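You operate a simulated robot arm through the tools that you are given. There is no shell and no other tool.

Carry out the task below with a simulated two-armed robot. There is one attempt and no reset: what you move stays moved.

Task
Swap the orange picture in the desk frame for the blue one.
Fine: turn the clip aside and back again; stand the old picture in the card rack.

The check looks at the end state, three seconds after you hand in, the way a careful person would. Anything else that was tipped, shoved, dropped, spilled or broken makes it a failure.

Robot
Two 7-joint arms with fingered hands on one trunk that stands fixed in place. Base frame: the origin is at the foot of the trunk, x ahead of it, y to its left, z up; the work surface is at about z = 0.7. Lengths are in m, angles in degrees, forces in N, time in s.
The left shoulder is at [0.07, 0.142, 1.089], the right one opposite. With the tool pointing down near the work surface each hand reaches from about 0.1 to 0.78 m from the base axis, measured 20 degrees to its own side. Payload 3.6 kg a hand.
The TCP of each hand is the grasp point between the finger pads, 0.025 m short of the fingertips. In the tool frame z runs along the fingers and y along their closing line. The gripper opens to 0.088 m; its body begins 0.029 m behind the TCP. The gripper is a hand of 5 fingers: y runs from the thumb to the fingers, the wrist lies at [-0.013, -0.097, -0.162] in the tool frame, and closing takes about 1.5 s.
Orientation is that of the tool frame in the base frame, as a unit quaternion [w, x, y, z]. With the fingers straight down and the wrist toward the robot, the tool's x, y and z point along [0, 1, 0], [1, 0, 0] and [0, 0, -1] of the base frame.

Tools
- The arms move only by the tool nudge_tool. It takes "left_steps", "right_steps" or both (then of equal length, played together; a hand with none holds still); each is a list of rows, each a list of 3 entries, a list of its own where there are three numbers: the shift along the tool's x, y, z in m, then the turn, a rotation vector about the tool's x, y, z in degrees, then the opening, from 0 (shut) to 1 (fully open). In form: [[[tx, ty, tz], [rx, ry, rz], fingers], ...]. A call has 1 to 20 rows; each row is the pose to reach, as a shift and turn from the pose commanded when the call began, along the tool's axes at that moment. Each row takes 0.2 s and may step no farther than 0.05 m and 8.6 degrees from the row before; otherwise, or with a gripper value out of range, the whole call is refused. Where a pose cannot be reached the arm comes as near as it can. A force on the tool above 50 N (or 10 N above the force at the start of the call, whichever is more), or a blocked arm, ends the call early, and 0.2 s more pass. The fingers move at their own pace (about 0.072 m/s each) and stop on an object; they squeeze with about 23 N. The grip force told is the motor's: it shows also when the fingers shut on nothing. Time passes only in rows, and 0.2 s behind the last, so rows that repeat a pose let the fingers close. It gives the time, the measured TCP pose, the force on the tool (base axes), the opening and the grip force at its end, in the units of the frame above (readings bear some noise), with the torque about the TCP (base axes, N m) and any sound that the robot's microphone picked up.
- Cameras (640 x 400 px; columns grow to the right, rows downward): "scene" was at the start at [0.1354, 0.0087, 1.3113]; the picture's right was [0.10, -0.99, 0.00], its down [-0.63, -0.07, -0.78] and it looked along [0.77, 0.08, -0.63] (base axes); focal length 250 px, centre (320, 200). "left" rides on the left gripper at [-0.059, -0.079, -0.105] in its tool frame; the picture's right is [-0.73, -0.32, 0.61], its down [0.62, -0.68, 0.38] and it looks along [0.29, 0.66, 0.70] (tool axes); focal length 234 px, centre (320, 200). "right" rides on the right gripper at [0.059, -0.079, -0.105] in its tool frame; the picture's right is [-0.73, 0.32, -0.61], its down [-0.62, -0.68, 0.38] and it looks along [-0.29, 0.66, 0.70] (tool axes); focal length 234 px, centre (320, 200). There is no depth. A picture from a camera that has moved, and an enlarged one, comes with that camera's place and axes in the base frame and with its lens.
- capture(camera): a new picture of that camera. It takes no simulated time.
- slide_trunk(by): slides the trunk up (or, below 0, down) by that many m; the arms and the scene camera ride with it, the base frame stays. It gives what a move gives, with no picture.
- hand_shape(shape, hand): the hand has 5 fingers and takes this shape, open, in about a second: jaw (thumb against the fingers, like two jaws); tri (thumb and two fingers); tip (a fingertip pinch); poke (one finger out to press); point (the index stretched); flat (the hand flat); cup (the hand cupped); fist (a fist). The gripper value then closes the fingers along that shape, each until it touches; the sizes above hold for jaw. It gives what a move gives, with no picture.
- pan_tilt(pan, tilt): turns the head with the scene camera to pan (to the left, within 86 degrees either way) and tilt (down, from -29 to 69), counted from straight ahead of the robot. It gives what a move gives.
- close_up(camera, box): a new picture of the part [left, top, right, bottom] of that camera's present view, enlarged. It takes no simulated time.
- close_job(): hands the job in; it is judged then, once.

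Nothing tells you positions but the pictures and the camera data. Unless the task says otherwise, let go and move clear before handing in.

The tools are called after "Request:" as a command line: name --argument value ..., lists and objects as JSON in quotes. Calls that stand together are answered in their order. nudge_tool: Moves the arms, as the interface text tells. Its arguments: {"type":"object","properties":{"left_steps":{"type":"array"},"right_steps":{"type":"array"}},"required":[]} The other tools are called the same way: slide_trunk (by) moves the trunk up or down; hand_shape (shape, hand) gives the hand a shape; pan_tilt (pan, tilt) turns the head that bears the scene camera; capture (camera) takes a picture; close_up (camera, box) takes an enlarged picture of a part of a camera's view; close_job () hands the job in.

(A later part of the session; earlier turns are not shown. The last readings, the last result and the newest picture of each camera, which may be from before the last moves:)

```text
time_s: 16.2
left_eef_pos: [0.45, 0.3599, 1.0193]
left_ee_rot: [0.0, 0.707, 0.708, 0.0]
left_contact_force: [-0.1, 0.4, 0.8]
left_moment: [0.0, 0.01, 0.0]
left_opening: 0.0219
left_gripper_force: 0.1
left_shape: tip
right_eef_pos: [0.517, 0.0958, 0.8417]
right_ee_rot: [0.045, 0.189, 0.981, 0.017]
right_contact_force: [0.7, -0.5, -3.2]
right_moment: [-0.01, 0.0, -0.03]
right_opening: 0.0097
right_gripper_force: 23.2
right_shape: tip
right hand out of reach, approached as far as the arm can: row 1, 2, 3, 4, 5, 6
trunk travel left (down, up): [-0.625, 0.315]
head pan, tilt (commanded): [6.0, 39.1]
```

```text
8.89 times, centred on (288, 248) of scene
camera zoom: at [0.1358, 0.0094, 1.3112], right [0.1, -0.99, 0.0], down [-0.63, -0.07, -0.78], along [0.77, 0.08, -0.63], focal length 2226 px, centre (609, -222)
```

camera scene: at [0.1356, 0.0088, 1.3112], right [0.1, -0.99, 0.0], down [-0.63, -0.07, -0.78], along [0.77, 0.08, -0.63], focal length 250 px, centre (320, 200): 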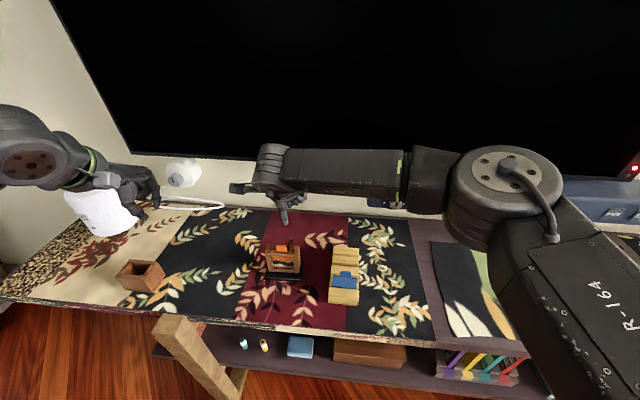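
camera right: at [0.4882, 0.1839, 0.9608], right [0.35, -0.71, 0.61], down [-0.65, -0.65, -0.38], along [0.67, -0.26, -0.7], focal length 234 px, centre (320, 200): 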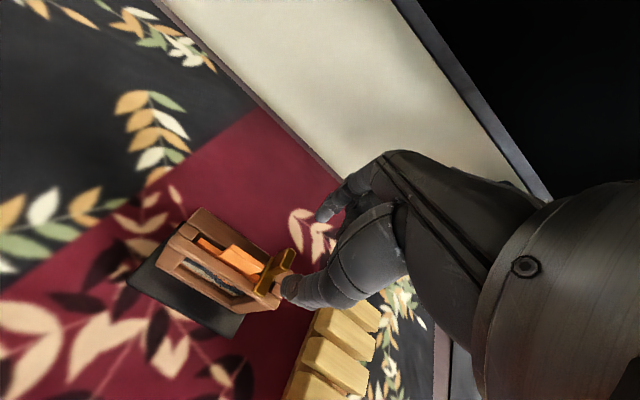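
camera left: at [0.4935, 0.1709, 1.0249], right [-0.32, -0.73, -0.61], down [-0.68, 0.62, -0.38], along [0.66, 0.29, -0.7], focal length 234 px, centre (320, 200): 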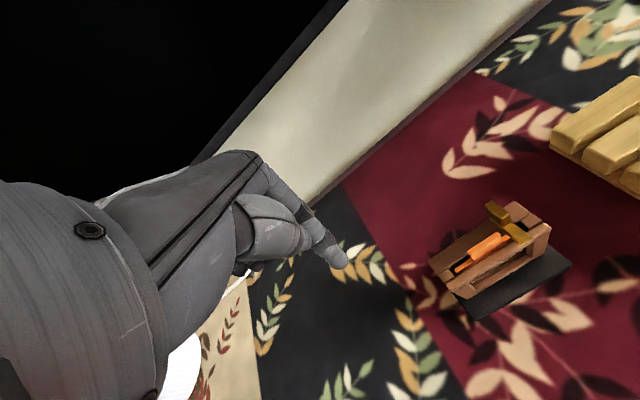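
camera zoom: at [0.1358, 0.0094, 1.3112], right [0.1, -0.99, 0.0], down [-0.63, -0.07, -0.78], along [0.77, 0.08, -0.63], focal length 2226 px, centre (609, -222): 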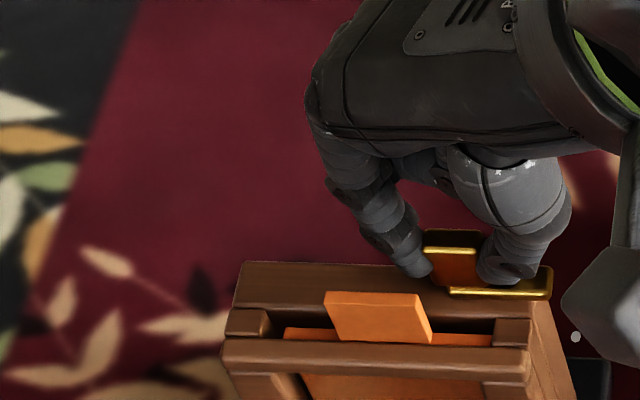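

The arm ran out of reach partway through and pulled the frame along with it. I'm stopping to see exactly what state the frame is in.

Request:
capture --camera "scene"

Request:
capture --camera "left"

Request:
capture --camera "right"

Request:
close_up --camera "scene" --box '[260, 230, 350, 310]'

```text
taken
camera scene: at [0.1358, 0.0094, 1.3112], right [0.1, -0.99, 0.0], down [-0.63, -0.07, -0.78], along [0.77, 0.08, -0.63], focal length 250 px, centre (320, 200)
```

scene: 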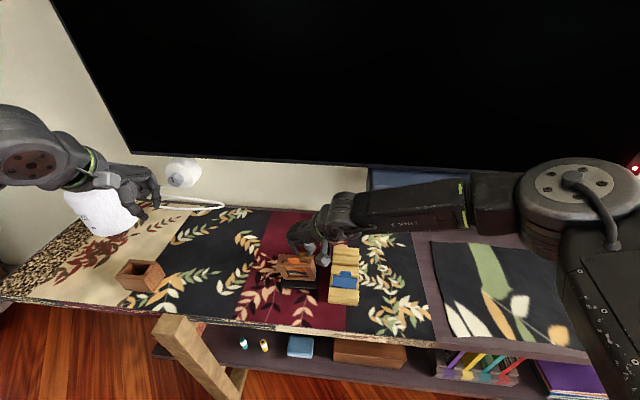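

```text
taken
camera left: at [0.3698, 0.3012, 1.1244], right [-0.32, -0.73, -0.61], down [-0.68, 0.62, -0.38], along [0.66, 0.29, -0.7], focal length 234 px, centre (320, 200)
```

left: 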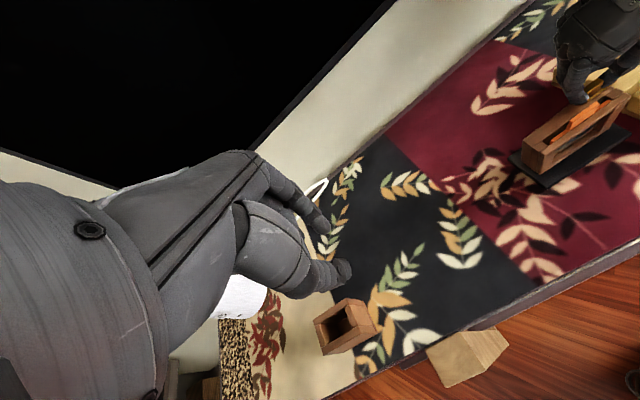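

```text
taken
camera right: at [0.4224, 0.0413, 0.9369], right [0.73, 0.02, 0.68], down [0.36, -0.86, -0.37], along [0.58, 0.51, -0.64], focal length 234 px, centre (320, 200)
```

right: 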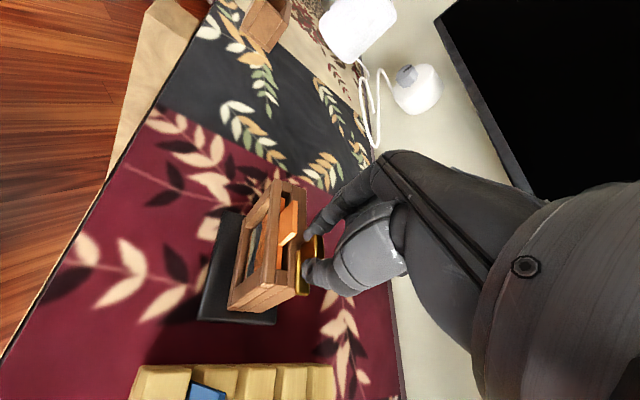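

```text
5.00 times, centred on (305, 270) of scene
camera zoom: at [0.1358, 0.0094, 1.3112], right [0.1, -0.99, 0.0], down [-0.63, -0.07, -0.78], along [0.77, 0.08, -0.63], focal length 1252 px, centre (395, -150)
```

zoom: 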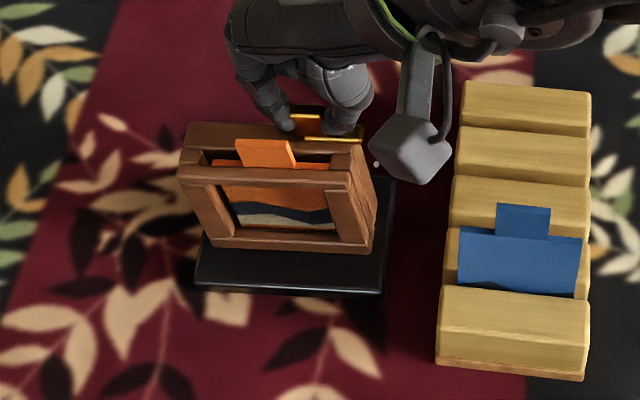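

The clip is now turned fully aside, but the frame is tilted a few degrees and shifted about 5 cm toward the rack, still held by its handle. I'll back out gently along the same path, starting with a small turn back to see how the arm responds.

Request:
nudge_tool --right_steps '[[[-0.0003, 0, 0], [0, 0, 3], 0], [[-0.0005, 0, 0], [0, 0, 6], 0]]'

Request:
close_up --camera "scene" --box '[260, 230, 350, 310]'

```text
time_s: 16.8
left_eef_pos: [0.4509, 0.3593, 1.0193]
left_ee_rot: [0.0, 0.707, 0.708, 0.0]
left_contact_force: [0.3, 0.0, 0.8]
left_moment: [-0.01, 0.02, 0.01]
left_opening: 0.022
left_gripper_force: 0.0
left_shape: tip
right_eef_pos: [0.5154, 0.0965, 0.841]
right_ee_rot: [0.043, 0.24, 0.97, 0.021]
right_contact_force: [-0.4, -0.2, -5.0]
right_moment: [-0.03, 0.02, -0.02]
right_opening: 0.0095
right_gripper_force: 22.7
right_shape: tip
trunk travel left (down, up): [-0.625, 0.315]
head pan, tilt (commanded): [6.0, 39.1]
```

```text
5.00 times, centred on (305, 270) of scene
camera zoom: at [0.1362, 0.009, 1.3111], right [0.1, -0.99, 0.0], down [-0.63, -0.07, -0.78], along [0.77, 0.08, -0.63], focal length 1252 px, centre (395, -150)
```

zoom: 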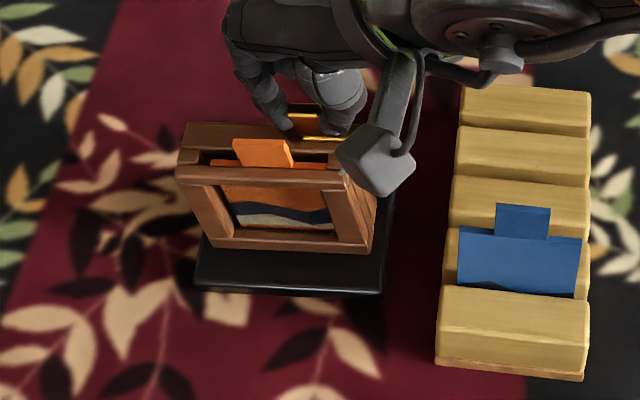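

The arm now answers from its actual position, so I can ease the frame down: lower about 14 mm while moving slightly forward and levelling the hand.

Request:
nudge_tool --right_steps '[[[-0.0016, 0.0008, 0.003], [0.7, 0.8, 1.2], 0], [[-0.0031, 0.0015, 0.006], [1.4, 1.7, 2.4], 0], [[-0.0047, 0.0023, 0.009], [2.1, 2.5, 3.6], 0]]'

Request:
close_up --camera "scene" --box '[260, 230, 350, 310]'

Request:
capture --camera "right"

```text
time_s: 17.6
left_eef_pos: [0.4494, 0.3587, 1.02]
left_ee_rot: [0.0, 0.708, 0.707, 0.0]
left_contact_force: [-0.8, -0.3, 0.6]
left_moment: [-0.02, -0.01, 0.02]
left_opening: 0.0218
left_gripper_force: 0.1
left_shape: tip
right_eef_pos: [0.5217, 0.0956, 0.8359]
right_ee_rot: [0.018, 0.272, 0.962, 0.009]
right_contact_force: [2.9, -2.8, 2.6]
right_moment: [0.02, -0.06, -0.05]
right_opening: 0.0096
right_gripper_force: 23.4
right_shape: tip
trunk travel left (down, up): [-0.625, 0.315]
head pan, tilt (commanded): [6.0, 39.1]
```

```text
5.00 times, centred on (305, 270) of scene
camera zoom: at [0.1356, 0.008, 1.3113], right [0.1, -0.99, 0.0], down [-0.63, -0.07, -0.78], along [0.77, 0.08, -0.63], focal length 1252 px, centre (395, -150)
```

zoom: 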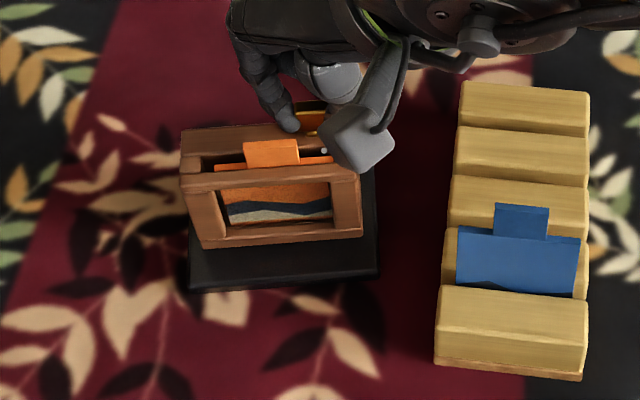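

```text
taken
camera right: at [0.426, 0.0586, 0.936], right [0.76, -0.11, 0.64], down [0.19, -0.9, -0.38], along [0.62, 0.41, -0.67], focal length 234 px, centre (320, 200)
```

right: 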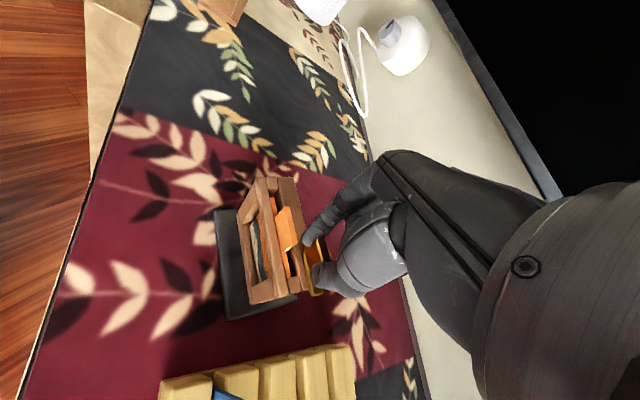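

The frame is back upright and flat on the table, with the clip fully aside. I'll release the handle gently.

Request:
nudge_tool --right_steps '[[[0, 0, 0], [0, 0, 0], 0.15], [[0, 0, 0], [0, 0, 0], 0.25], [[0, 0, 0], [0, 0, 0], 0.35], [[0, 0, 0], [0, 0, 0], 0.35]]'

Request:
close_up --camera "right" --box '[200, 160, 360, 320]'

Request:
close_up --camera "scene" --box '[260, 230, 350, 310]'

```text
time_s: 18.6
left_eef_pos: [0.4497, 0.3602, 1.0202]
left_ee_rot: [0.0, 0.706, 0.708, 0.0]
left_contact_force: [0.3, 0.1, -0.4]
left_moment: [0.01, -0.03, -0.02]
left_opening: 0.0219
left_gripper_force: 0.1
left_shape: tip
right_eef_pos: [0.5211, 0.0977, 0.8345]
right_ee_rot: [0.018, 0.271, 0.962, 0.009]
right_contact_force: [-0.1, -0.2, -0.4]
right_moment: [-0.06, 0.01, 0.02]
right_opening: 0.0305
right_gripper_force: 0.1
right_shape: tip
trunk travel left (down, up): [-0.625, 0.315]
head pan, tilt (commanded): [6.0, 39.1]
```

```text
2.50 times, centred on (280, 240) of right
camera zoom: at [0.4253, 0.0594, 0.9357], right [0.76, -0.11, 0.64], down [0.19, -0.9, -0.38], along [0.62, 0.41, -0.67], focal length 585 px, centre (420, 100)
```

zoom: 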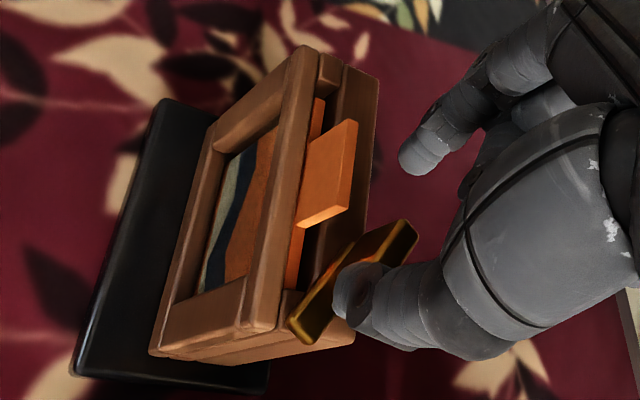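

```text
5.00 times, centred on (305, 270) of scene
camera zoom: at [0.1354, 0.0088, 1.3113], right [0.1, -0.99, 0.0], down [-0.63, -0.07, -0.78], along [0.77, 0.08, -0.63], focal length 1252 px, centre (395, -150)
```

zoom: 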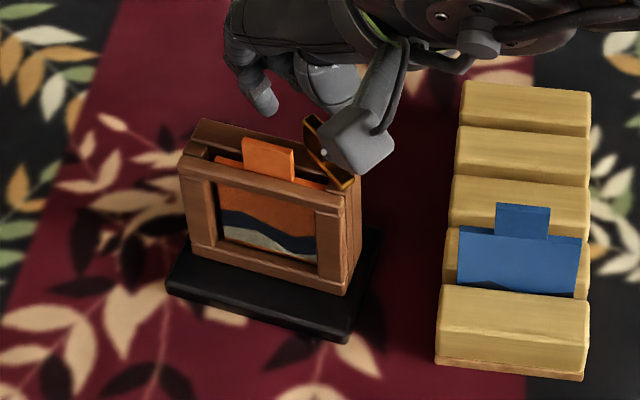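

The frame is standing flat but now sits at about −10° yaw, roughly 4–5 cm from its original spot, and the clip is about 65° aside. I'll lift the right hand straight up and examine it.

Request:
nudge_tool --right_steps '[[[-0.0003, 0.0003, -0.012], [0, 0, 0], 0.4], [[-0.001, 0.0009, -0.03], [0, 0, 0], 0.4], [[-0.0018, 0.0016, -0.06], [0, 0, 0], 0.4], [[-0.0027, 0.0024, -0.09], [0, 0, 0], 0.4], [[-0.0027, 0.0024, -0.09], [0, 0, 0], 0.4]]'

Request:
capture --camera "right"

Request:
close_up --camera "scene" --box '[270, 230, 330, 300]'

```text
time_s: 19.8
left_eef_pos: [0.4507, 0.3591, 1.0205]
left_ee_rot: [0.0, 0.707, 0.707, 0.0]
left_contact_force: [0.1, -0.3, 0.0]
left_moment: [0.04, -0.01, 0.01]
left_opening: 0.0217
left_gripper_force: 0.1
left_shape: tip
right_eef_pos: [0.5209, 0.0977, 0.9247]
right_ee_rot: [0.018, 0.271, 0.962, 0.008]
right_contact_force: [0.2, -0.5, -0.5]
right_moment: [0.01, 0.0, 0.02]
right_opening: 0.0351
right_gripper_force: 0.1
right_shape: tip
trunk travel left (down, up): [-0.625, 0.315]
head pan, tilt (commanded): [6.0, 39.1]
```

```text
taken
camera right: at [0.4246, 0.0606, 1.0257], right [0.76, -0.11, 0.64], down [0.19, -0.9, -0.38], along [0.62, 0.41, -0.67], focal length 234 px, centre (320, 200)
```

right: 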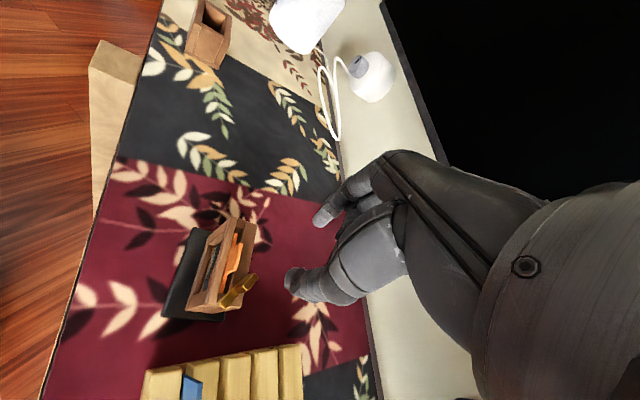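

```text
5.71 times, centred on (300, 265) of scene
camera zoom: at [0.1357, 0.0088, 1.3112], right [0.1, -0.99, 0.0], down [-0.63, -0.07, -0.78], along [0.77, 0.08, -0.63], focal length 1431 px, centre (434, -171)
```

zoom: 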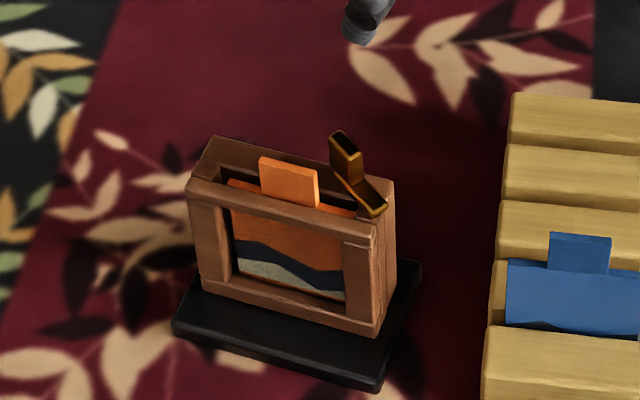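

Request:
close_up --camera "right" --box '[150, 200, 270, 330]'

Request:
close_up --camera "scene" --box '[285, 240, 325, 275]'

```text
3.08 times, centred on (210, 265) of right
camera zoom: at [0.4246, 0.0606, 1.0257], right [0.76, -0.11, 0.64], down [0.19, -0.9, -0.38], along [0.62, 0.41, -0.67], focal length 720 px, centre (658, 0)
```

zoom: 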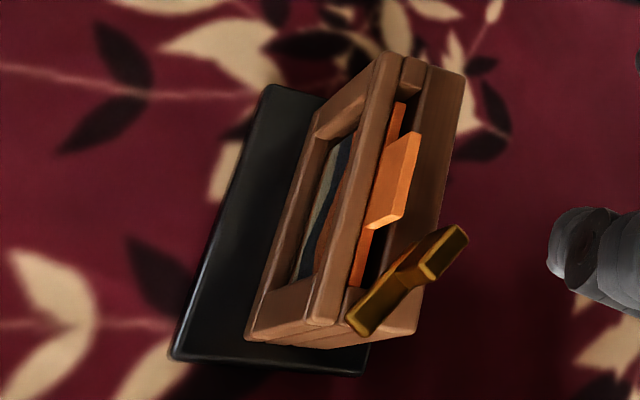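

```text
11.43 times, centred on (305, 258) of scene
camera zoom: at [0.1357, 0.0088, 1.3112], right [0.1, -0.99, 0.0], down [-0.63, -0.07, -0.78], along [0.77, 0.08, -0.63], focal length 2862 px, centre (491, -457)
```

zoom: 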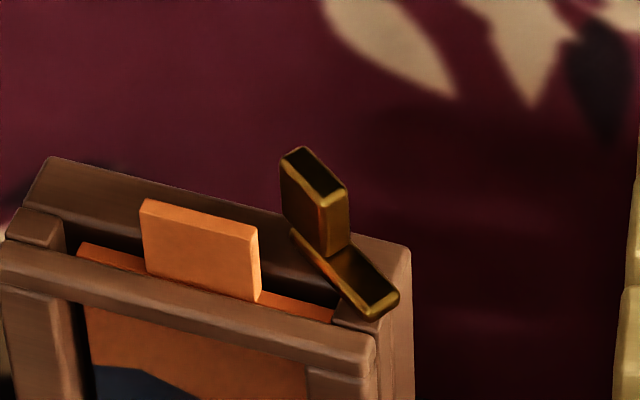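

The clip is at about 55° relative to the frame and needs about 75° to clear the slot. Before touching it again I'll test in the air, above the frame, whether a 70° hand yaw is reachable here.

Request:
nudge_tool --right_steps '[[[-0.002, -0.0006, 0], [0.5, 0.6, -3.5], 0.4], [[-0.004, -0.0012, 0.0], [1.0, 1.1, -7.5], 0.4], [[-0.0067, -0.0018, 0.0], [1.55, 1.7, -11.4], 0.4], [[-0.0067, -0.0018, 0.0], [1.55, 1.7, -11.4], 0.4]]'

```text
time_s: 20.8
left_eef_pos: [0.4504, 0.3594, 1.019]
left_ee_rot: [0.0, 0.706, 0.708, 0.0]
left_contact_force: [-0.1, 0.6, -0.3]
left_moment: [0.0, -0.01, -0.03]
left_opening: 0.0218
left_gripper_force: 0.1
left_shape: tip
right_eef_pos: [0.5224, 0.0962, 0.9243]
right_ee_rot: [0.009, 0.224, 0.974, 0.003]
right_contact_force: [-0.7, 0.9, 0.6]
right_moment: [-0.04, 0.03, -0.02]
right_opening: 0.0352
right_gripper_force: 0.1
right_shape: tip
right hand out of reach, approached as far as the arm can: row 3, 4
trunk travel left (down, up): [-0.625, 0.315]
head pan, tilt (commanded): [6.0, 39.1]
```

The right arm's limit here is about 64° yaw. Rotating the frame about 10° more clockwise will put the remaining clip turn in reach, so I'll retract the right hand and bring the left over to grip the frame body front to back.

Request:
nudge_tool --right_steps '[[[0, 0, -0.03], [0, 0, 0], 0.4], [[0, 0, -0.06], [0, 0, 4], 0.4], [[-0.01, -0.035, -0.075], [0, 0, 8], 0.4], [[-0.02, -0.07, -0.085], [0, 0, 13], 0.4], [[-0.032, -0.11, -0.095], [0, 0, 18], 0.4], [[-0.044, -0.15, -0.105], [0, 0, 23], 0.4], [[-0.056, -0.19, -0.115], [0, 0, 28], 0.4], [[-0.068, -0.23, -0.12], [0, 0, 33], 0.4], [[-0.08, -0.265, -0.12], [0, 0, 38], 0.4], [[-0.088, -0.29, -0.12], [0, 0, 40], 0.4], [[-0.088, -0.29, -0.12], [0, 0, 40], 0.4], [[-0.088, -0.29, -0.12], [0, 0, 40], 0.4]]' --left_steps '[[[0, 0, 0], [0, 0, 0], 0.75], [[0, 0, 0], [0, 0, 0], 0.75], [[0, 0, 0], [0, 0, 0], 0.75], [[-0.02, 0.008, 0.01], [0, 0, 1], 0.75], [[-0.05, 0.016, 0.025], [0, 0, 2.5], 0.75], [[-0.08, 0.025, 0.04], [0, 0, 4], 0.75], [[-0.11, 0.034, 0.055], [0, 0, 5.5], 0.75], [[-0.145, 0.044, 0.07], [0, 0, 7], 0.75], [[-0.18, 0.055, 0.085], [0, 0, 8.5], 0.75], [[-0.215, 0.066, 0.1], [0, 0, 10], 0.75], [[-0.242, 0.0742, 0.11], [0, 0, 10.9], 0.75], [[-0.242, 0.0742, 0.11], [0, 0, 10.9], 0.75]]'

Request:
capture --camera "left"

Request:
capture --camera "scene"

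```text
time_s: 23.4
left_eef_pos: [0.5246, 0.1174, 0.9096]
left_ee_rot: [0.0, 0.771, 0.637, 0.0]
left_contact_force: [0.4, 0.0, 0.8]
left_moment: [-0.02, -0.03, 0.02]
left_opening: 0.0659
left_gripper_force: 0.1
left_shape: tip
right_eef_pos: [0.4726, -0.2053, 1.0451]
right_ee_rot: [0.007, 0.544, 0.839, 0.007]
right_contact_force: [0.2, 0.2, -0.2]
right_moment: [0.01, 0.04, 0.04]
right_opening: 0.0349
right_gripper_force: 0.2
right_shape: tip
trunk travel left (down, up): [-0.625, 0.315]
head pan, tilt (commanded): [6.0, 39.1]
```

```text
taken
camera left: at [0.4351, 0.0752, 1.0136], right [-0.45, -0.65, -0.61], down [-0.55, 0.74, -0.38], along [0.7, 0.16, -0.7], focal length 234 px, centre (320, 200)
```

left: 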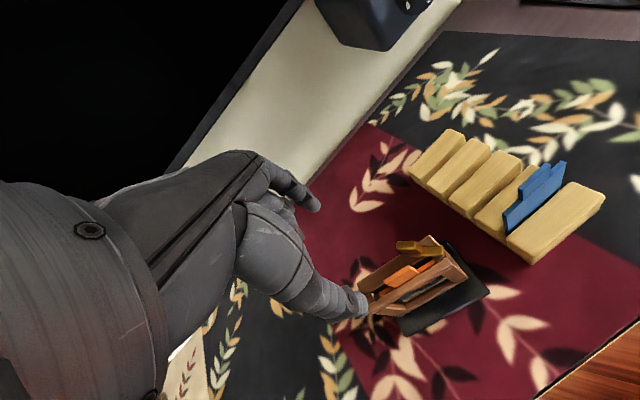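

```text
taken
camera scene: at [0.1347, 0.0087, 1.3113], right [0.1, -0.99, 0.0], down [-0.63, -0.07, -0.78], along [0.77, 0.08, -0.63], focal length 250 px, centre (320, 200)
```

scene: 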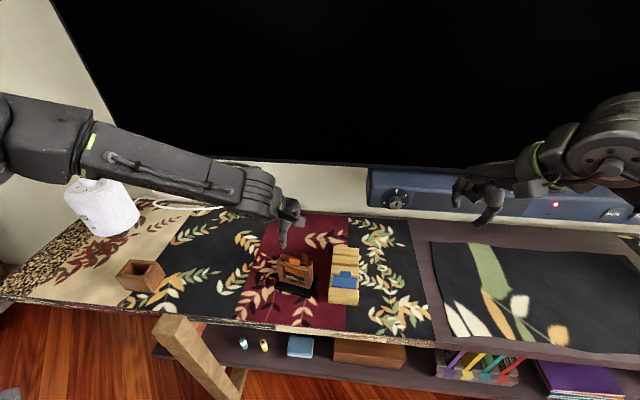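

Request:
close_up --camera "left" --box '[330, 210, 510, 340]'

Request:
close_up --camera "scene" --box '[260, 200, 330, 300]'

```text
3.08 times, centred on (420, 275) of left
camera zoom: at [0.4351, 0.0752, 1.0136], right [-0.45, -0.65, -0.61], down [-0.55, 0.74, -0.38], along [0.7, 0.16, -0.7], focal length 720 px, centre (12, -31)
```

zoom: 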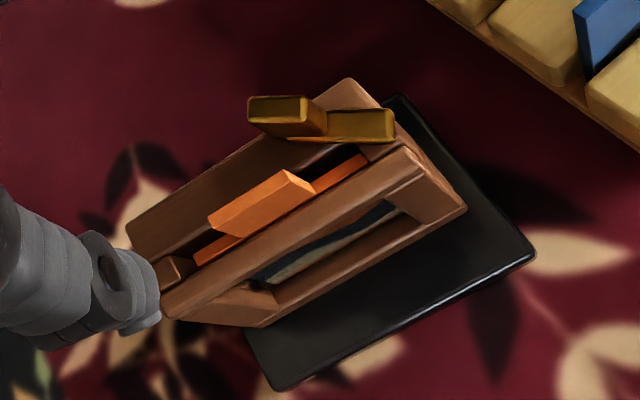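

```text
4.00 times, centred on (295, 250) of scene
camera zoom: at [0.1347, 0.0087, 1.3113], right [0.1, -0.99, 0.0], down [-0.63, -0.07, -0.78], along [0.77, 0.08, -0.63], focal length 1002 px, centre (420, 0)
```

zoom: 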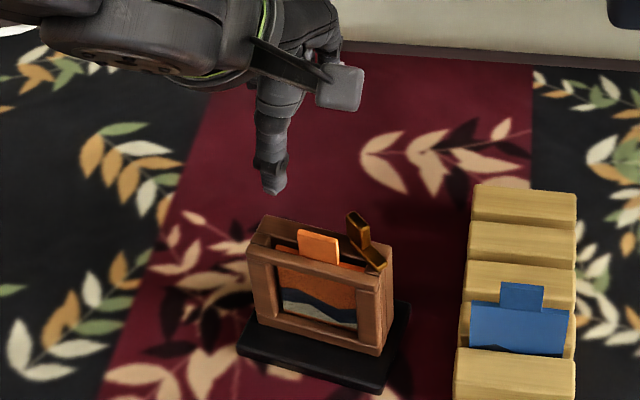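

The frame centre is at about (0.519, 0.113) with yaw about −11°, and the left thumb and index are lined up to straddle it. Descending now, with a check before closing.

Request:
nudge_tool --left_steps '[[[0, 0, 0.03], [0, 0, 0], 0.75], [[0, 0, 0.06], [0, 0, 0], 0.75], [[0, 0, 0.085], [0, 0, 0], 0.75], [[0, 0, 0.1], [0, 0, 0], 0.75], [[0, 0, 0.113], [0, 0, 0], 0.75], [[0, 0, 0.113], [0, 0, 0], 0.75]]'

Request:
close_up --camera "left" --box '[280, 170, 480, 340]'

Request:
close_up --camera "scene" --box '[260, 220, 330, 300]'

```text
time_s: 24.8
left_eef_pos: [0.5152, 0.1367, 0.8191]
left_ee_rot: [0.0, 0.771, 0.636, 0.0]
left_contact_force: [-0.1, 0.0, 0.6]
left_moment: [-0.02, -0.01, -0.03]
left_opening: 0.0658
left_gripper_force: 0.1
left_shape: tip
left hand out of reach, approached as far as the arm can: row 3, 4, 5, 6
right_eef_pos: [0.4742, -0.2054, 1.0442]
right_ee_rot: [0.007, 0.544, 0.839, 0.006]
right_contact_force: [-0.3, 0.2, 0.7]
right_moment: [-0.01, -0.01, 0.0]
right_opening: 0.0346
right_gripper_force: 0.1
right_shape: tip
trunk travel left (down, up): [-0.625, 0.315]
head pan, tilt (commanded): [6.0, 39.1]
```

```text
2.35 times, centred on (380, 255) of left
camera zoom: at [0.4252, 0.0945, 0.9235], right [-0.45, -0.65, -0.61], down [-0.55, 0.74, -0.38], along [0.7, 0.16, -0.7], focal length 551 px, centre (179, 71)
```

zoom: 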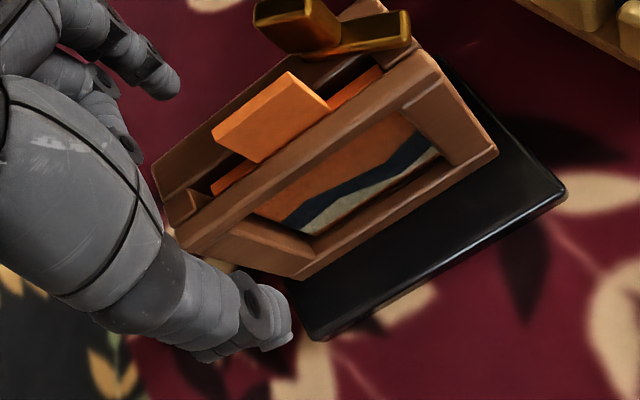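

```text
5.00 times, centred on (295, 260) of scene
camera zoom: at [0.1354, 0.0086, 1.3113], right [0.1, -0.99, 0.0], down [-0.63, -0.07, -0.78], along [0.77, 0.08, -0.63], focal length 1252 px, centre (445, -100)
```

zoom: 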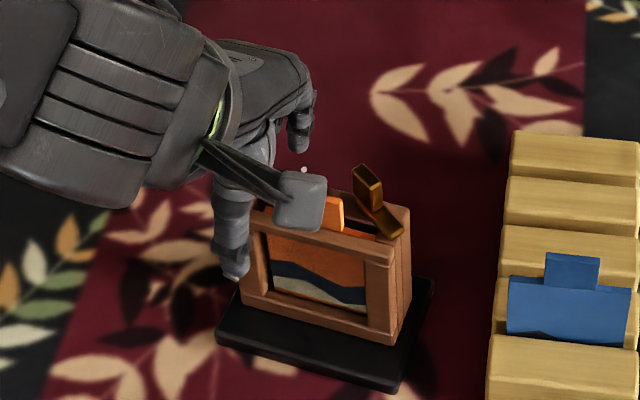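

The left arm also runs out of joint range at this height with the shoulders this low. Nothing was touched, so I'll raise the trunk, which lifts the hands straight up, to give both arms a better posture.

Request:
slide_trunk --by 0.15

Request:
capture --camera "scene"

```text
time_s: 26.6
left_eef_pos: [0.5152, 0.1361, 0.9694]
left_ee_rot: [-0.001, 0.77, 0.638, 0.0]
left_contact_force: [0.1, 0.2, -0.1]
left_moment: [-0.03, 0.01, -0.01]
left_opening: 0.0658
left_gripper_force: 0.0
left_shape: tip
right_eef_pos: [0.4726, -0.2049, 1.195]
right_ee_rot: [0.007, 0.545, 0.839, 0.007]
right_contact_force: [0.7, 0.0, -0.4]
right_moment: [0.02, 0.0, 0.02]
right_opening: 0.0348
right_gripper_force: 0.2
right_shape: tip
trunk travel left (down, up): [-0.775, 0.165]
head pan, tilt (commanded): [6.0, 39.1]
```

```text
taken
camera scene: at [0.1356, 0.0086, 1.4612], right [0.1, -0.99, 0.0], down [-0.63, -0.07, -0.78], along [0.77, 0.08, -0.63], focal length 250 px, centre (320, 200)
```

scene: 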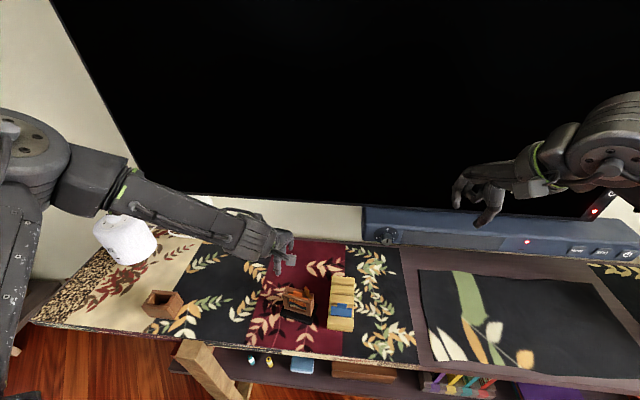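

Request:
nudge_tool --left_steps '[[[-0.006, 0.004, 0.0], [0, 0, 0], 0.75], [[-0.012, 0.008, 0.02], [0, 0, 0], 0.75], [[-0.0167, 0.0123, 0.05], [0, 0, 0], 0.75], [[-0.0167, 0.0123, 0.075], [0, 0, 0], 0.75], [[-0.0167, 0.0123, 0.1], [0, 0, 0], 0.75], [[-0.0167, 0.0123, 0.11], [0, 0, 0], 0.75], [[-0.0167, 0.0123, 0.11], [0, 0, 0], 0.75]]'

```text
time_s: 28.1
left_eef_pos: [0.4983, 0.169, 0.9333]
left_ee_rot: [0.0, 0.771, 0.636, 0.0]
left_contact_force: [-0.4, 0.2, -0.6]
left_moment: [-0.01, -0.03, 0.0]
left_opening: 0.066
left_gripper_force: 0.0
left_shape: tip
left hand out of reach, approached as far as the arm can: row 1, 2, 3, 4, 5, 6, 7
right_eef_pos: [0.4736, -0.2056, 1.1944]
right_ee_rot: [0.008, 0.544, 0.839, 0.007]
right_contact_force: [0.7, -0.1, 0.7]
right_moment: [0.0, 0.0, -0.04]
right_opening: 0.0349
right_gripper_force: 0.1
right_shape: tip
trunk travel left (down, up): [-0.775, 0.165]
head pan, tilt (commanded): [6.0, 39.1]
```

Raising the trunk made it worse, so the limit is how far below the shoulder the hand can go. I'll lift both hands and then lower the trunk instead.

Request:
nudge_tool --left_steps '[[[0, 0, -0.04], [0, 0, 0], 0.75], [[0.01, -0.005, -0.08], [0, 0, 0], 0.75], [[0.03, -0.01, -0.12], [0, 0, -2], 0.75], [[0.05, -0.02, -0.16], [0, 0, -4], 0.75], [[0.07, -0.03, -0.2], [0, 0, -6], 0.75], [[0.09, -0.04, -0.24], [0, 0, -8], 0.75], [[0.1, -0.04, -0.28], [0, 0, -10.9], 0.75], [[0.1, -0.04, -0.28], [0, 0, -10.9], 0.75]]' --right_steps '[[[0, 0, -0.02], [0, 0, 4], 0.35], [[0, 0, -0.04], [0, 0, 8], 0.35], [[0, 0, -0.06], [0, 0, 12], 0.35], [[0, 0, -0.07], [0, 0, 16], 0.35], [[0, 0, -0.07], [0, 0, 20], 0.35], [[0, 0, -0.07], [0, 0, 24], 0.35], [[0, 0, -0.07], [0, 0, 24], 0.35], [[0, 0, -0.07], [0, 0, 24], 0.35]]'

```text
time_s: 29.9
left_eef_pos: [0.4762, 0.2732, 1.2151]
left_ee_rot: [0.0, 0.707, 0.707, 0.001]
left_contact_force: [0.8, 0.6, -0.4]
left_moment: [0.0, 0.01, 0.01]
left_opening: 0.0656
left_gripper_force: 0.1
left_shape: tip
right_eef_pos: [0.4725, -0.2047, 1.2643]
right_ee_rot: [0.005, 0.706, 0.708, 0.008]
right_contact_force: [-0.2, 0.0, 1.2]
right_moment: [-0.02, 0.02, 0.01]
right_opening: 0.0313
right_gripper_force: 0.1
right_shape: tip
trunk travel left (down, up): [-0.775, 0.165]
head pan, tilt (commanded): [6.0, 39.1]
```

Request:
slide_trunk --by -0.3

Request:
capture --camera "scene"

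Request:
capture --camera "left"

```text
time_s: 33.0
left_eef_pos: [0.4764, 0.2724, 0.915]
left_ee_rot: [0.0, 0.707, 0.707, 0.001]
left_contact_force: [0.1, 0.0, -0.3]
left_moment: [0.0, 0.02, 0.01]
left_opening: 0.0656
left_gripper_force: 0.1
left_shape: tip
right_eef_pos: [0.4703, -0.205, 0.9642]
right_ee_rot: [0.006, 0.706, 0.708, 0.008]
right_contact_force: [-0.2, -0.7, 0.0]
right_moment: [-0.01, 0.02, 0.02]
right_opening: 0.0313
right_gripper_force: 0.2
right_shape: tip
trunk travel left (down, up): [-0.475, 0.465]
head pan, tilt (commanded): [6.0, 39.1]
```

```text
taken
camera scene: at [0.1353, 0.0087, 1.1613], right [0.1, -0.99, 0.0], down [-0.63, -0.07, -0.78], along [0.77, 0.08, -0.63], focal length 250 px, centre (320, 200)
```

scene: 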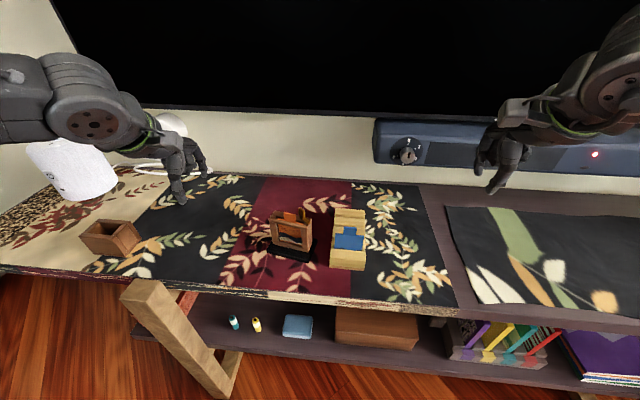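

```text
taken
camera left: at [0.3955, 0.2146, 1.0185], right [-0.32, -0.73, -0.61], down [-0.68, 0.62, -0.38], along [0.66, 0.29, -0.7], focal length 234 px, centre (320, 200)
```

left: 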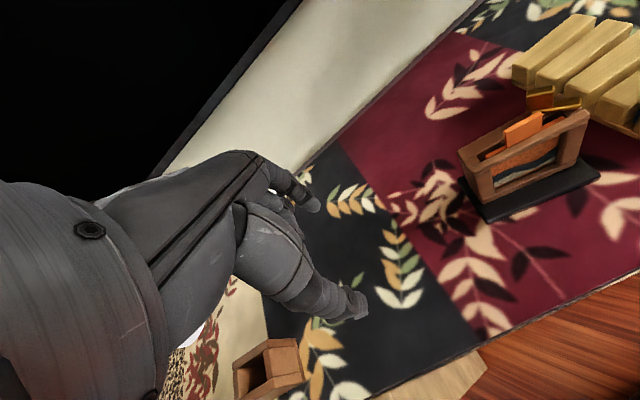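

The trunk is now lower. I'll test the right arm's yaw range again, in the air above the clip.

Request:
nudge_tool --right_steps '[[[0.03, 0.006, 0], [0, 0, -5], 0.5], [[0.068, 0.013, 0.005], [0, 0, -10], 0.5], [[0.106, 0.02, 0.01], [0, 0, -15], 0.5], [[0.144, 0.027, 0.015], [0, 0, -20], 0.5], [[0.182, 0.034, 0.02], [0, 0, -26], 0.5], [[0.22, 0.042, 0.026], [0, 0, -32], 0.5], [[0.258, 0.05, 0.032], [0, 0, -38], 0.5], [[0.296, 0.0567, 0.044], [0, 0, -44], 0.5], [[0.296, 0.0567, 0.044], [0, 0, -44], 0.5]]'

Request:
nudge_tool --right_steps '[[[0, 0, 0], [0, 0, -8], 0.5], [[0, 0, 0], [0, 0, -16], 0.5], [[0, 0, 0], [0, 0, -24], 0.5], [[0, 0, 0], [0, 0, -32], 0.5], [[0, 0, 0], [0, 0, -40], 0.5], [[0, 0, 0], [0, 0, -40], 0.5]]'

```text
time_s: 35.0
left_eef_pos: [0.4762, 0.2723, 0.9134]
left_ee_rot: [0.0, 0.707, 0.707, 0.0]
left_contact_force: [0.5, -0.2, -0.8]
left_moment: [0.0, -0.03, 0.03]
left_opening: 0.0658
left_gripper_force: 0.0
left_shape: tip
right_eef_pos: [0.5252, 0.0913, 0.9223]
right_ee_rot: [0.008, 0.39, 0.921, 0.007]
right_contact_force: [0.4, -0.2, -0.5]
right_moment: [0.02, 0.03, 0.01]
right_opening: 0.0436
right_gripper_force: 0.0
right_shape: tip
trunk travel left (down, up): [-0.475, 0.465]
head pan, tilt (commanded): [6.0, 39.1]
```

```text
time_s: 36.4
left_eef_pos: [0.4755, 0.2735, 0.9148]
left_ee_rot: [-0.001, 0.707, 0.707, 0.0]
left_contact_force: [-0.3, -0.5, -0.2]
left_moment: [0.01, -0.01, 0.01]
left_opening: 0.0659
left_gripper_force: 0.0
left_shape: tip
right_eef_pos: [0.4153, 0.0986, 0.926]
right_ee_rot: [0.009, 0.086, 0.996, 0.002]
right_contact_force: [-0.4, 0.1, 0.3]
right_moment: [0.02, -0.02, 0.0]
right_opening: 0.0438
right_gripper_force: 0.0
right_shape: tip
right hand out of reach, approached as far as the arm can: row 3, 4, 5, 6
trunk travel left (down, up): [-0.475, 0.465]
head pan, tilt (commanded): [6.0, 39.1]
```

At this distance the right arm is limited to about 64° yaw regardless of trunk height. So I'll send the right hand aside and use the left hand to rotate the frame a bit, checking first whether the left can now get low enough.

Request:
nudge_tool --right_steps '[[[0, 0, -0.02], [0, 0, 6], 0.5], [[-0.01, -0.03, -0.035], [0, 0, 12], 0.5], [[-0.02, -0.065, -0.05], [0, 0, 18], 0.5], [[-0.032, -0.1, -0.06], [0, 0, 24], 0.5], [[-0.044, -0.14, -0.07], [0, 0, 30], 0.5], [[-0.056, -0.175, -0.08], [0, 0, 36], 0.5], [[-0.068, -0.21, -0.08], [0, 0, 42], 0.5], [[-0.077, -0.24, -0.08], [0, 0, 48], 0.5], [[-0.077, -0.24, -0.08], [0, 0, 50], 0.5], [[-0.077, -0.24, -0.08], [0, 0, 50], 0.5], [[-0.077, -0.24, -0.08], [0, 0, 50], 0.5]]' --left_steps '[[[0, 0, 0], [0, 0, 0], 0.75], [[0, 0, 0], [0, 0, 0], 0.75], [[0, 0, 0], [0, 0, 0], 0.75], [[0, 0, 0], [0, 0, 0], 0.75], [[-0.03, 0.01, 0], [0, 0, 2], 0.75], [[-0.06, 0.019, 0.004], [0, 0, 4], 0.75], [[-0.09, 0.028, 0.008], [0, 0, 6], 0.75], [[-0.12, 0.037, 0.012], [0, 0, 8], 0.75], [[-0.155, 0.048, 0.015], [0, 0, 10.9], 0.75], [[-0.155, 0.048, 0.015], [0, 0, 10.9], 0.75], [[-0.155, 0.048, 0.015], [0, 0, 10.9], 0.75]]'

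Request:
nudge_tool --left_steps '[[[0, 0, 0.02], [0, 0, 0], 0.75], [[0, 0, 0.04], [0, 0, 0], 0.75], [[0, 0, 0.05], [0, 0, 0], 0.75], [[0, 0, 0.05], [0, 0, 0], 0.75]]'

Request:
capture --camera "scene"

```text
time_s: 38.8
left_eef_pos: [0.5243, 0.1168, 0.8992]
left_ee_rot: [0.0, 0.772, 0.636, 0.0]
left_contact_force: [0.0, 0.1, 0.7]
left_moment: [0.03, 0.02, 0.02]
left_opening: 0.0656
left_gripper_force: 0.1
left_shape: tip
right_eef_pos: [0.446, -0.1512, 1.0074]
right_ee_rot: [0.008, 0.501, 0.866, 0.007]
right_contact_force: [-0.5, 0.1, -0.2]
right_moment: [0.0, 0.0, -0.03]
right_opening: 0.0437
right_gripper_force: 0.0
right_shape: tip
trunk travel left (down, up): [-0.475, 0.465]
head pan, tilt (commanded): [6.0, 39.1]
```

```text
time_s: 39.8
left_eef_pos: [0.5255, 0.119, 0.8497]
left_ee_rot: [0.0, 0.771, 0.637, 0.0]
left_contact_force: [0.2, 0.1, 0.4]
left_moment: [0.01, 0.0, -0.01]
left_opening: 0.0657
left_gripper_force: 0.0
left_shape: tip
right_eef_pos: [0.4439, -0.1509, 1.0077]
right_ee_rot: [0.008, 0.5, 0.866, 0.008]
right_contact_force: [-0.2, 0.0, 0.0]
right_moment: [0.0, 0.03, 0.01]
right_opening: 0.0439
right_gripper_force: 0.1
right_shape: tip
trunk travel left (down, up): [-0.475, 0.465]
head pan, tilt (commanded): [6.0, 39.1]
```

```text
taken
camera scene: at [0.1354, 0.0086, 1.1613], right [0.1, -0.99, 0.0], down [-0.63, -0.07, -0.78], along [0.77, 0.08, -0.63], focal length 250 px, centre (320, 200)
```

scene: 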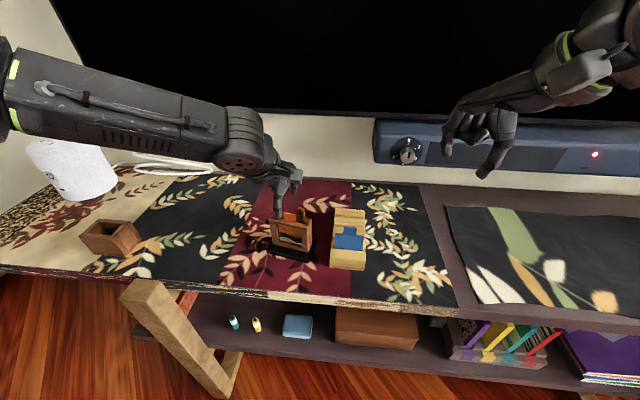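

The left arm reaches well here now. A closer look before the final descent.

Request:
close_up --camera "left" --box '[270, 150, 470, 320]'

Request:
close_up --camera "scene" --box '[255, 160, 325, 265]'

```text
2.35 times, centred on (370, 235) of left
camera zoom: at [0.4342, 0.0758, 0.9535], right [-0.45, -0.65, -0.61], down [-0.55, 0.74, -0.38], along [0.7, 0.16, -0.7], focal length 551 px, centre (202, 118)
```

zoom: 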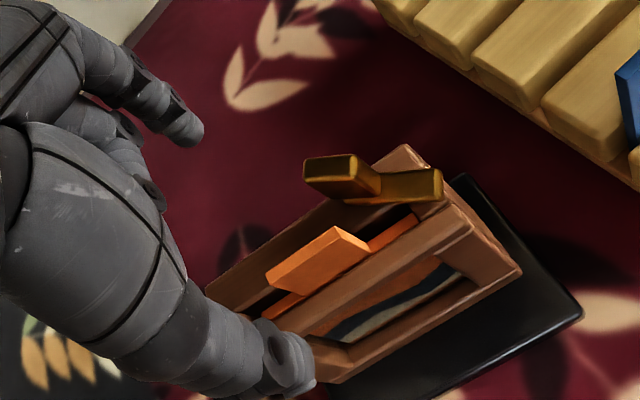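

```text
3.81 times, centred on (290, 212) of scene
camera zoom: at [0.1354, 0.0086, 1.1613], right [0.1, -0.99, 0.0], down [-0.63, -0.07, -0.78], along [0.77, 0.08, -0.63], focal length 954 px, centre (434, 152)
```

zoom: 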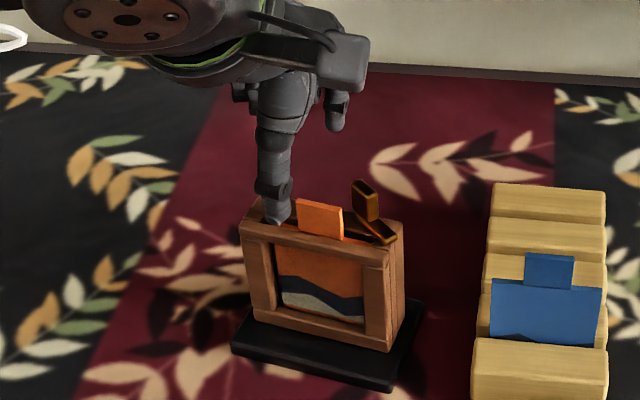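

Request:
nudge_tool --left_steps '[[[0, 0, 0.02], [0, 0, 0], 0.75], [[0, 0, 0.04], [0, 0, 0], 0.75], [[0, 0, 0.053], [0, 0, 0], 0.75], [[0, 0, 0.053], [0, 0, 0], 0.75]]'

Request:
close_up --camera "left" --box '[270, 150, 470, 320]'

Request:
close_up --camera "scene" --box '[255, 160, 325, 265]'

```text
time_s: 40.8
left_eef_pos: [0.5225, 0.1182, 0.7954]
left_ee_rot: [0.001, 0.771, 0.637, -0.001]
left_contact_force: [0.3, 0.3, -0.6]
left_moment: [-0.02, -0.04, 0.01]
left_opening: 0.066
left_gripper_force: 0.0
left_shape: tip
right_eef_pos: [0.4453, -0.15, 1.0088]
right_ee_rot: [0.008, 0.5, 0.866, 0.007]
right_contact_force: [-0.5, 0.0, -0.3]
right_moment: [0.01, -0.01, -0.01]
right_opening: 0.0439
right_gripper_force: 0.2
right_shape: tip
trunk travel left (down, up): [-0.475, 0.465]
head pan, tilt (commanded): [6.0, 39.1]
```

```text
2.35 times, centred on (370, 235) of left
camera zoom: at [0.4336, 0.0751, 0.9008], right [-0.45, -0.65, -0.61], down [-0.55, 0.74, -0.38], along [0.7, 0.16, -0.7], focal length 551 px, centre (202, 118)
```

zoom: 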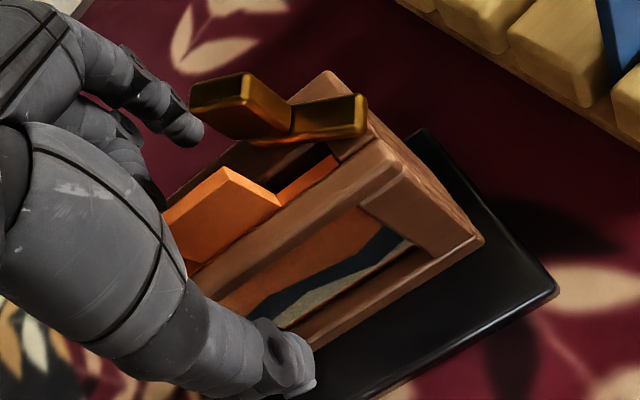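

```text
3.81 times, centred on (290, 212) of scene
camera zoom: at [0.1353, 0.0086, 1.1613], right [0.1, -0.99, 0.0], down [-0.63, -0.07, -0.78], along [0.77, 0.08, -0.63], focal length 954 px, centre (434, 152)
```

zoom: 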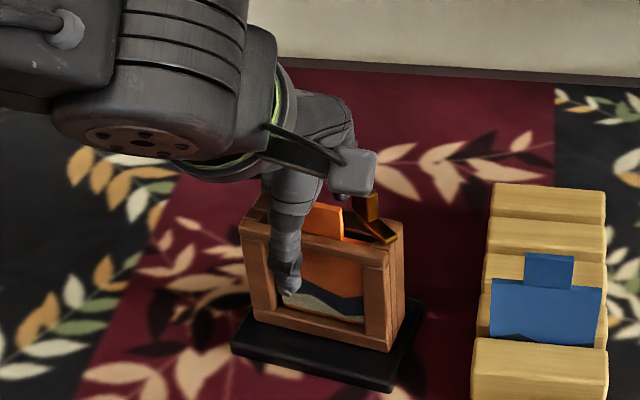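

At this spot the thumb would bear on the picture opening, so I'll shift to the solid left stile of the frame and grip there.

Request:
nudge_tool --left_steps '[[[0.01, 0.001, -0.002], [0, 0, 0], 0.75], [[0.02, 0.002, 0], [0, 0, 0], 0.75], [[0.0277, 0.0024, 0.003], [0, 0, 0], 0.75], [[0.0277, 0.0024, 0.004], [0, 0, 0], 0.75]]'

Request:
close_up --camera "left" --box '[270, 150, 470, 320]'

Request:
close_up --camera "scene" --box '[255, 160, 325, 265]'

```text
time_s: 41.8
left_eef_pos: [0.5318, 0.1444, 0.7921]
left_ee_rot: [0.0, 0.77, 0.638, 0.0]
left_contact_force: [-0.4, -0.3, -0.4]
left_moment: [-0.03, 0.01, -0.01]
left_opening: 0.0658
left_gripper_force: 0.2
left_shape: tip
right_eef_pos: [0.4453, -0.1523, 1.0079]
right_ee_rot: [0.008, 0.5, 0.866, 0.006]
right_contact_force: [-0.3, -0.2, 0.3]
right_moment: [0.01, -0.01, -0.01]
right_opening: 0.0437
right_gripper_force: 0.0
right_shape: tip
trunk travel left (down, up): [-0.475, 0.465]
head pan, tilt (commanded): [6.0, 39.1]
```

```text
2.35 times, centred on (370, 235) of left
camera zoom: at [0.4412, 0.1021, 0.8968], right [-0.45, -0.65, -0.61], down [-0.55, 0.74, -0.38], along [0.7, 0.16, -0.7], focal length 551 px, centre (202, 118)
```

zoom: 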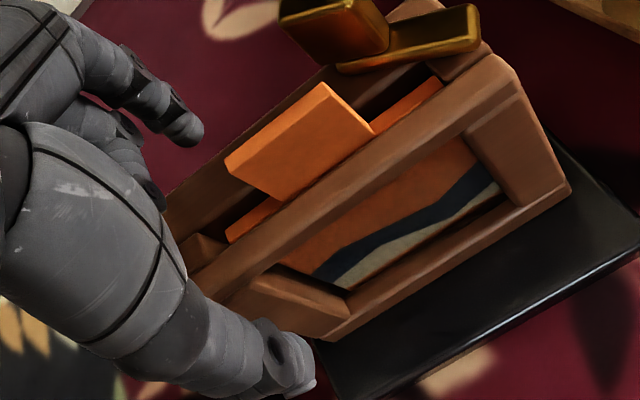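

```text
3.81 times, centred on (290, 212) of scene
camera zoom: at [0.1354, 0.0085, 1.1613], right [0.1, -0.99, 0.0], down [-0.63, -0.07, -0.78], along [0.77, 0.08, -0.63], focal length 954 px, centre (434, 152)
```

zoom: 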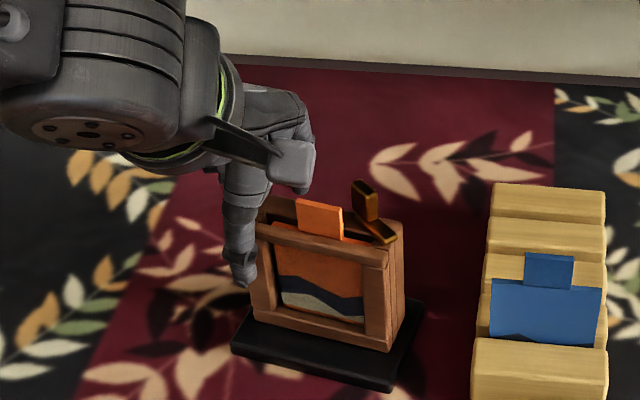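

Request:
nudge_tool --left_steps '[[[-0.004, 0, 0], [0, 0, 0], 0.6], [[-0.004, 0, 0], [0, 0, 0], 0.45], [[-0.004, 0, 0], [0, 0, 0], 0.3], [[-0.004, 0, 0], [0, 0, 0], 0.0], [[-0.004, 0, 0], [0, 0, 0], 0.0]]'

Request:
close_up --camera "left" --box '[270, 150, 470, 320]'

Request:
close_up --camera "scene" --box '[255, 160, 325, 265]'

```text
time_s: 43.0
left_eef_pos: [0.5311, 0.1424, 0.7911]
left_ee_rot: [0.0, 0.771, 0.637, 0.0]
left_contact_force: [-1.5, 1.4, 0.3]
left_moment: [0.01, -0.01, -0.02]
left_opening: 0.026
left_gripper_force: 22.9
left_shape: tip
right_eef_pos: [0.4454, -0.1504, 1.0094]
right_ee_rot: [0.007, 0.5, 0.866, 0.007]
right_contact_force: [0.9, -0.2, 0.8]
right_moment: [0.02, 0.01, 0.03]
right_opening: 0.0439
right_gripper_force: 0.0
right_shape: tip
trunk travel left (down, up): [-0.475, 0.465]
head pan, tilt (commanded): [6.0, 39.1]
```

```text
2.35 times, centred on (370, 235) of left
camera zoom: at [0.44, 0.0991, 0.8962], right [-0.45, -0.65, -0.61], down [-0.55, 0.74, -0.38], along [0.7, 0.16, -0.7], focal length 551 px, centre (202, 118)
```

zoom: 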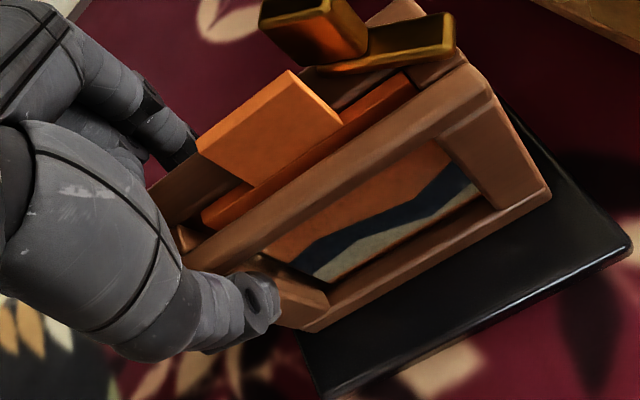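

```text
3.81 times, centred on (290, 212) of scene
camera zoom: at [0.1355, 0.0089, 1.1612], right [0.1, -0.99, 0.0], down [-0.63, -0.07, -0.78], along [0.77, 0.08, -0.63], focal length 954 px, centre (434, 152)
```

zoom: 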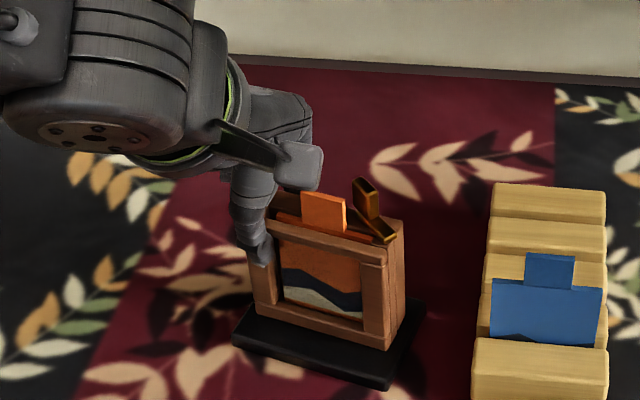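

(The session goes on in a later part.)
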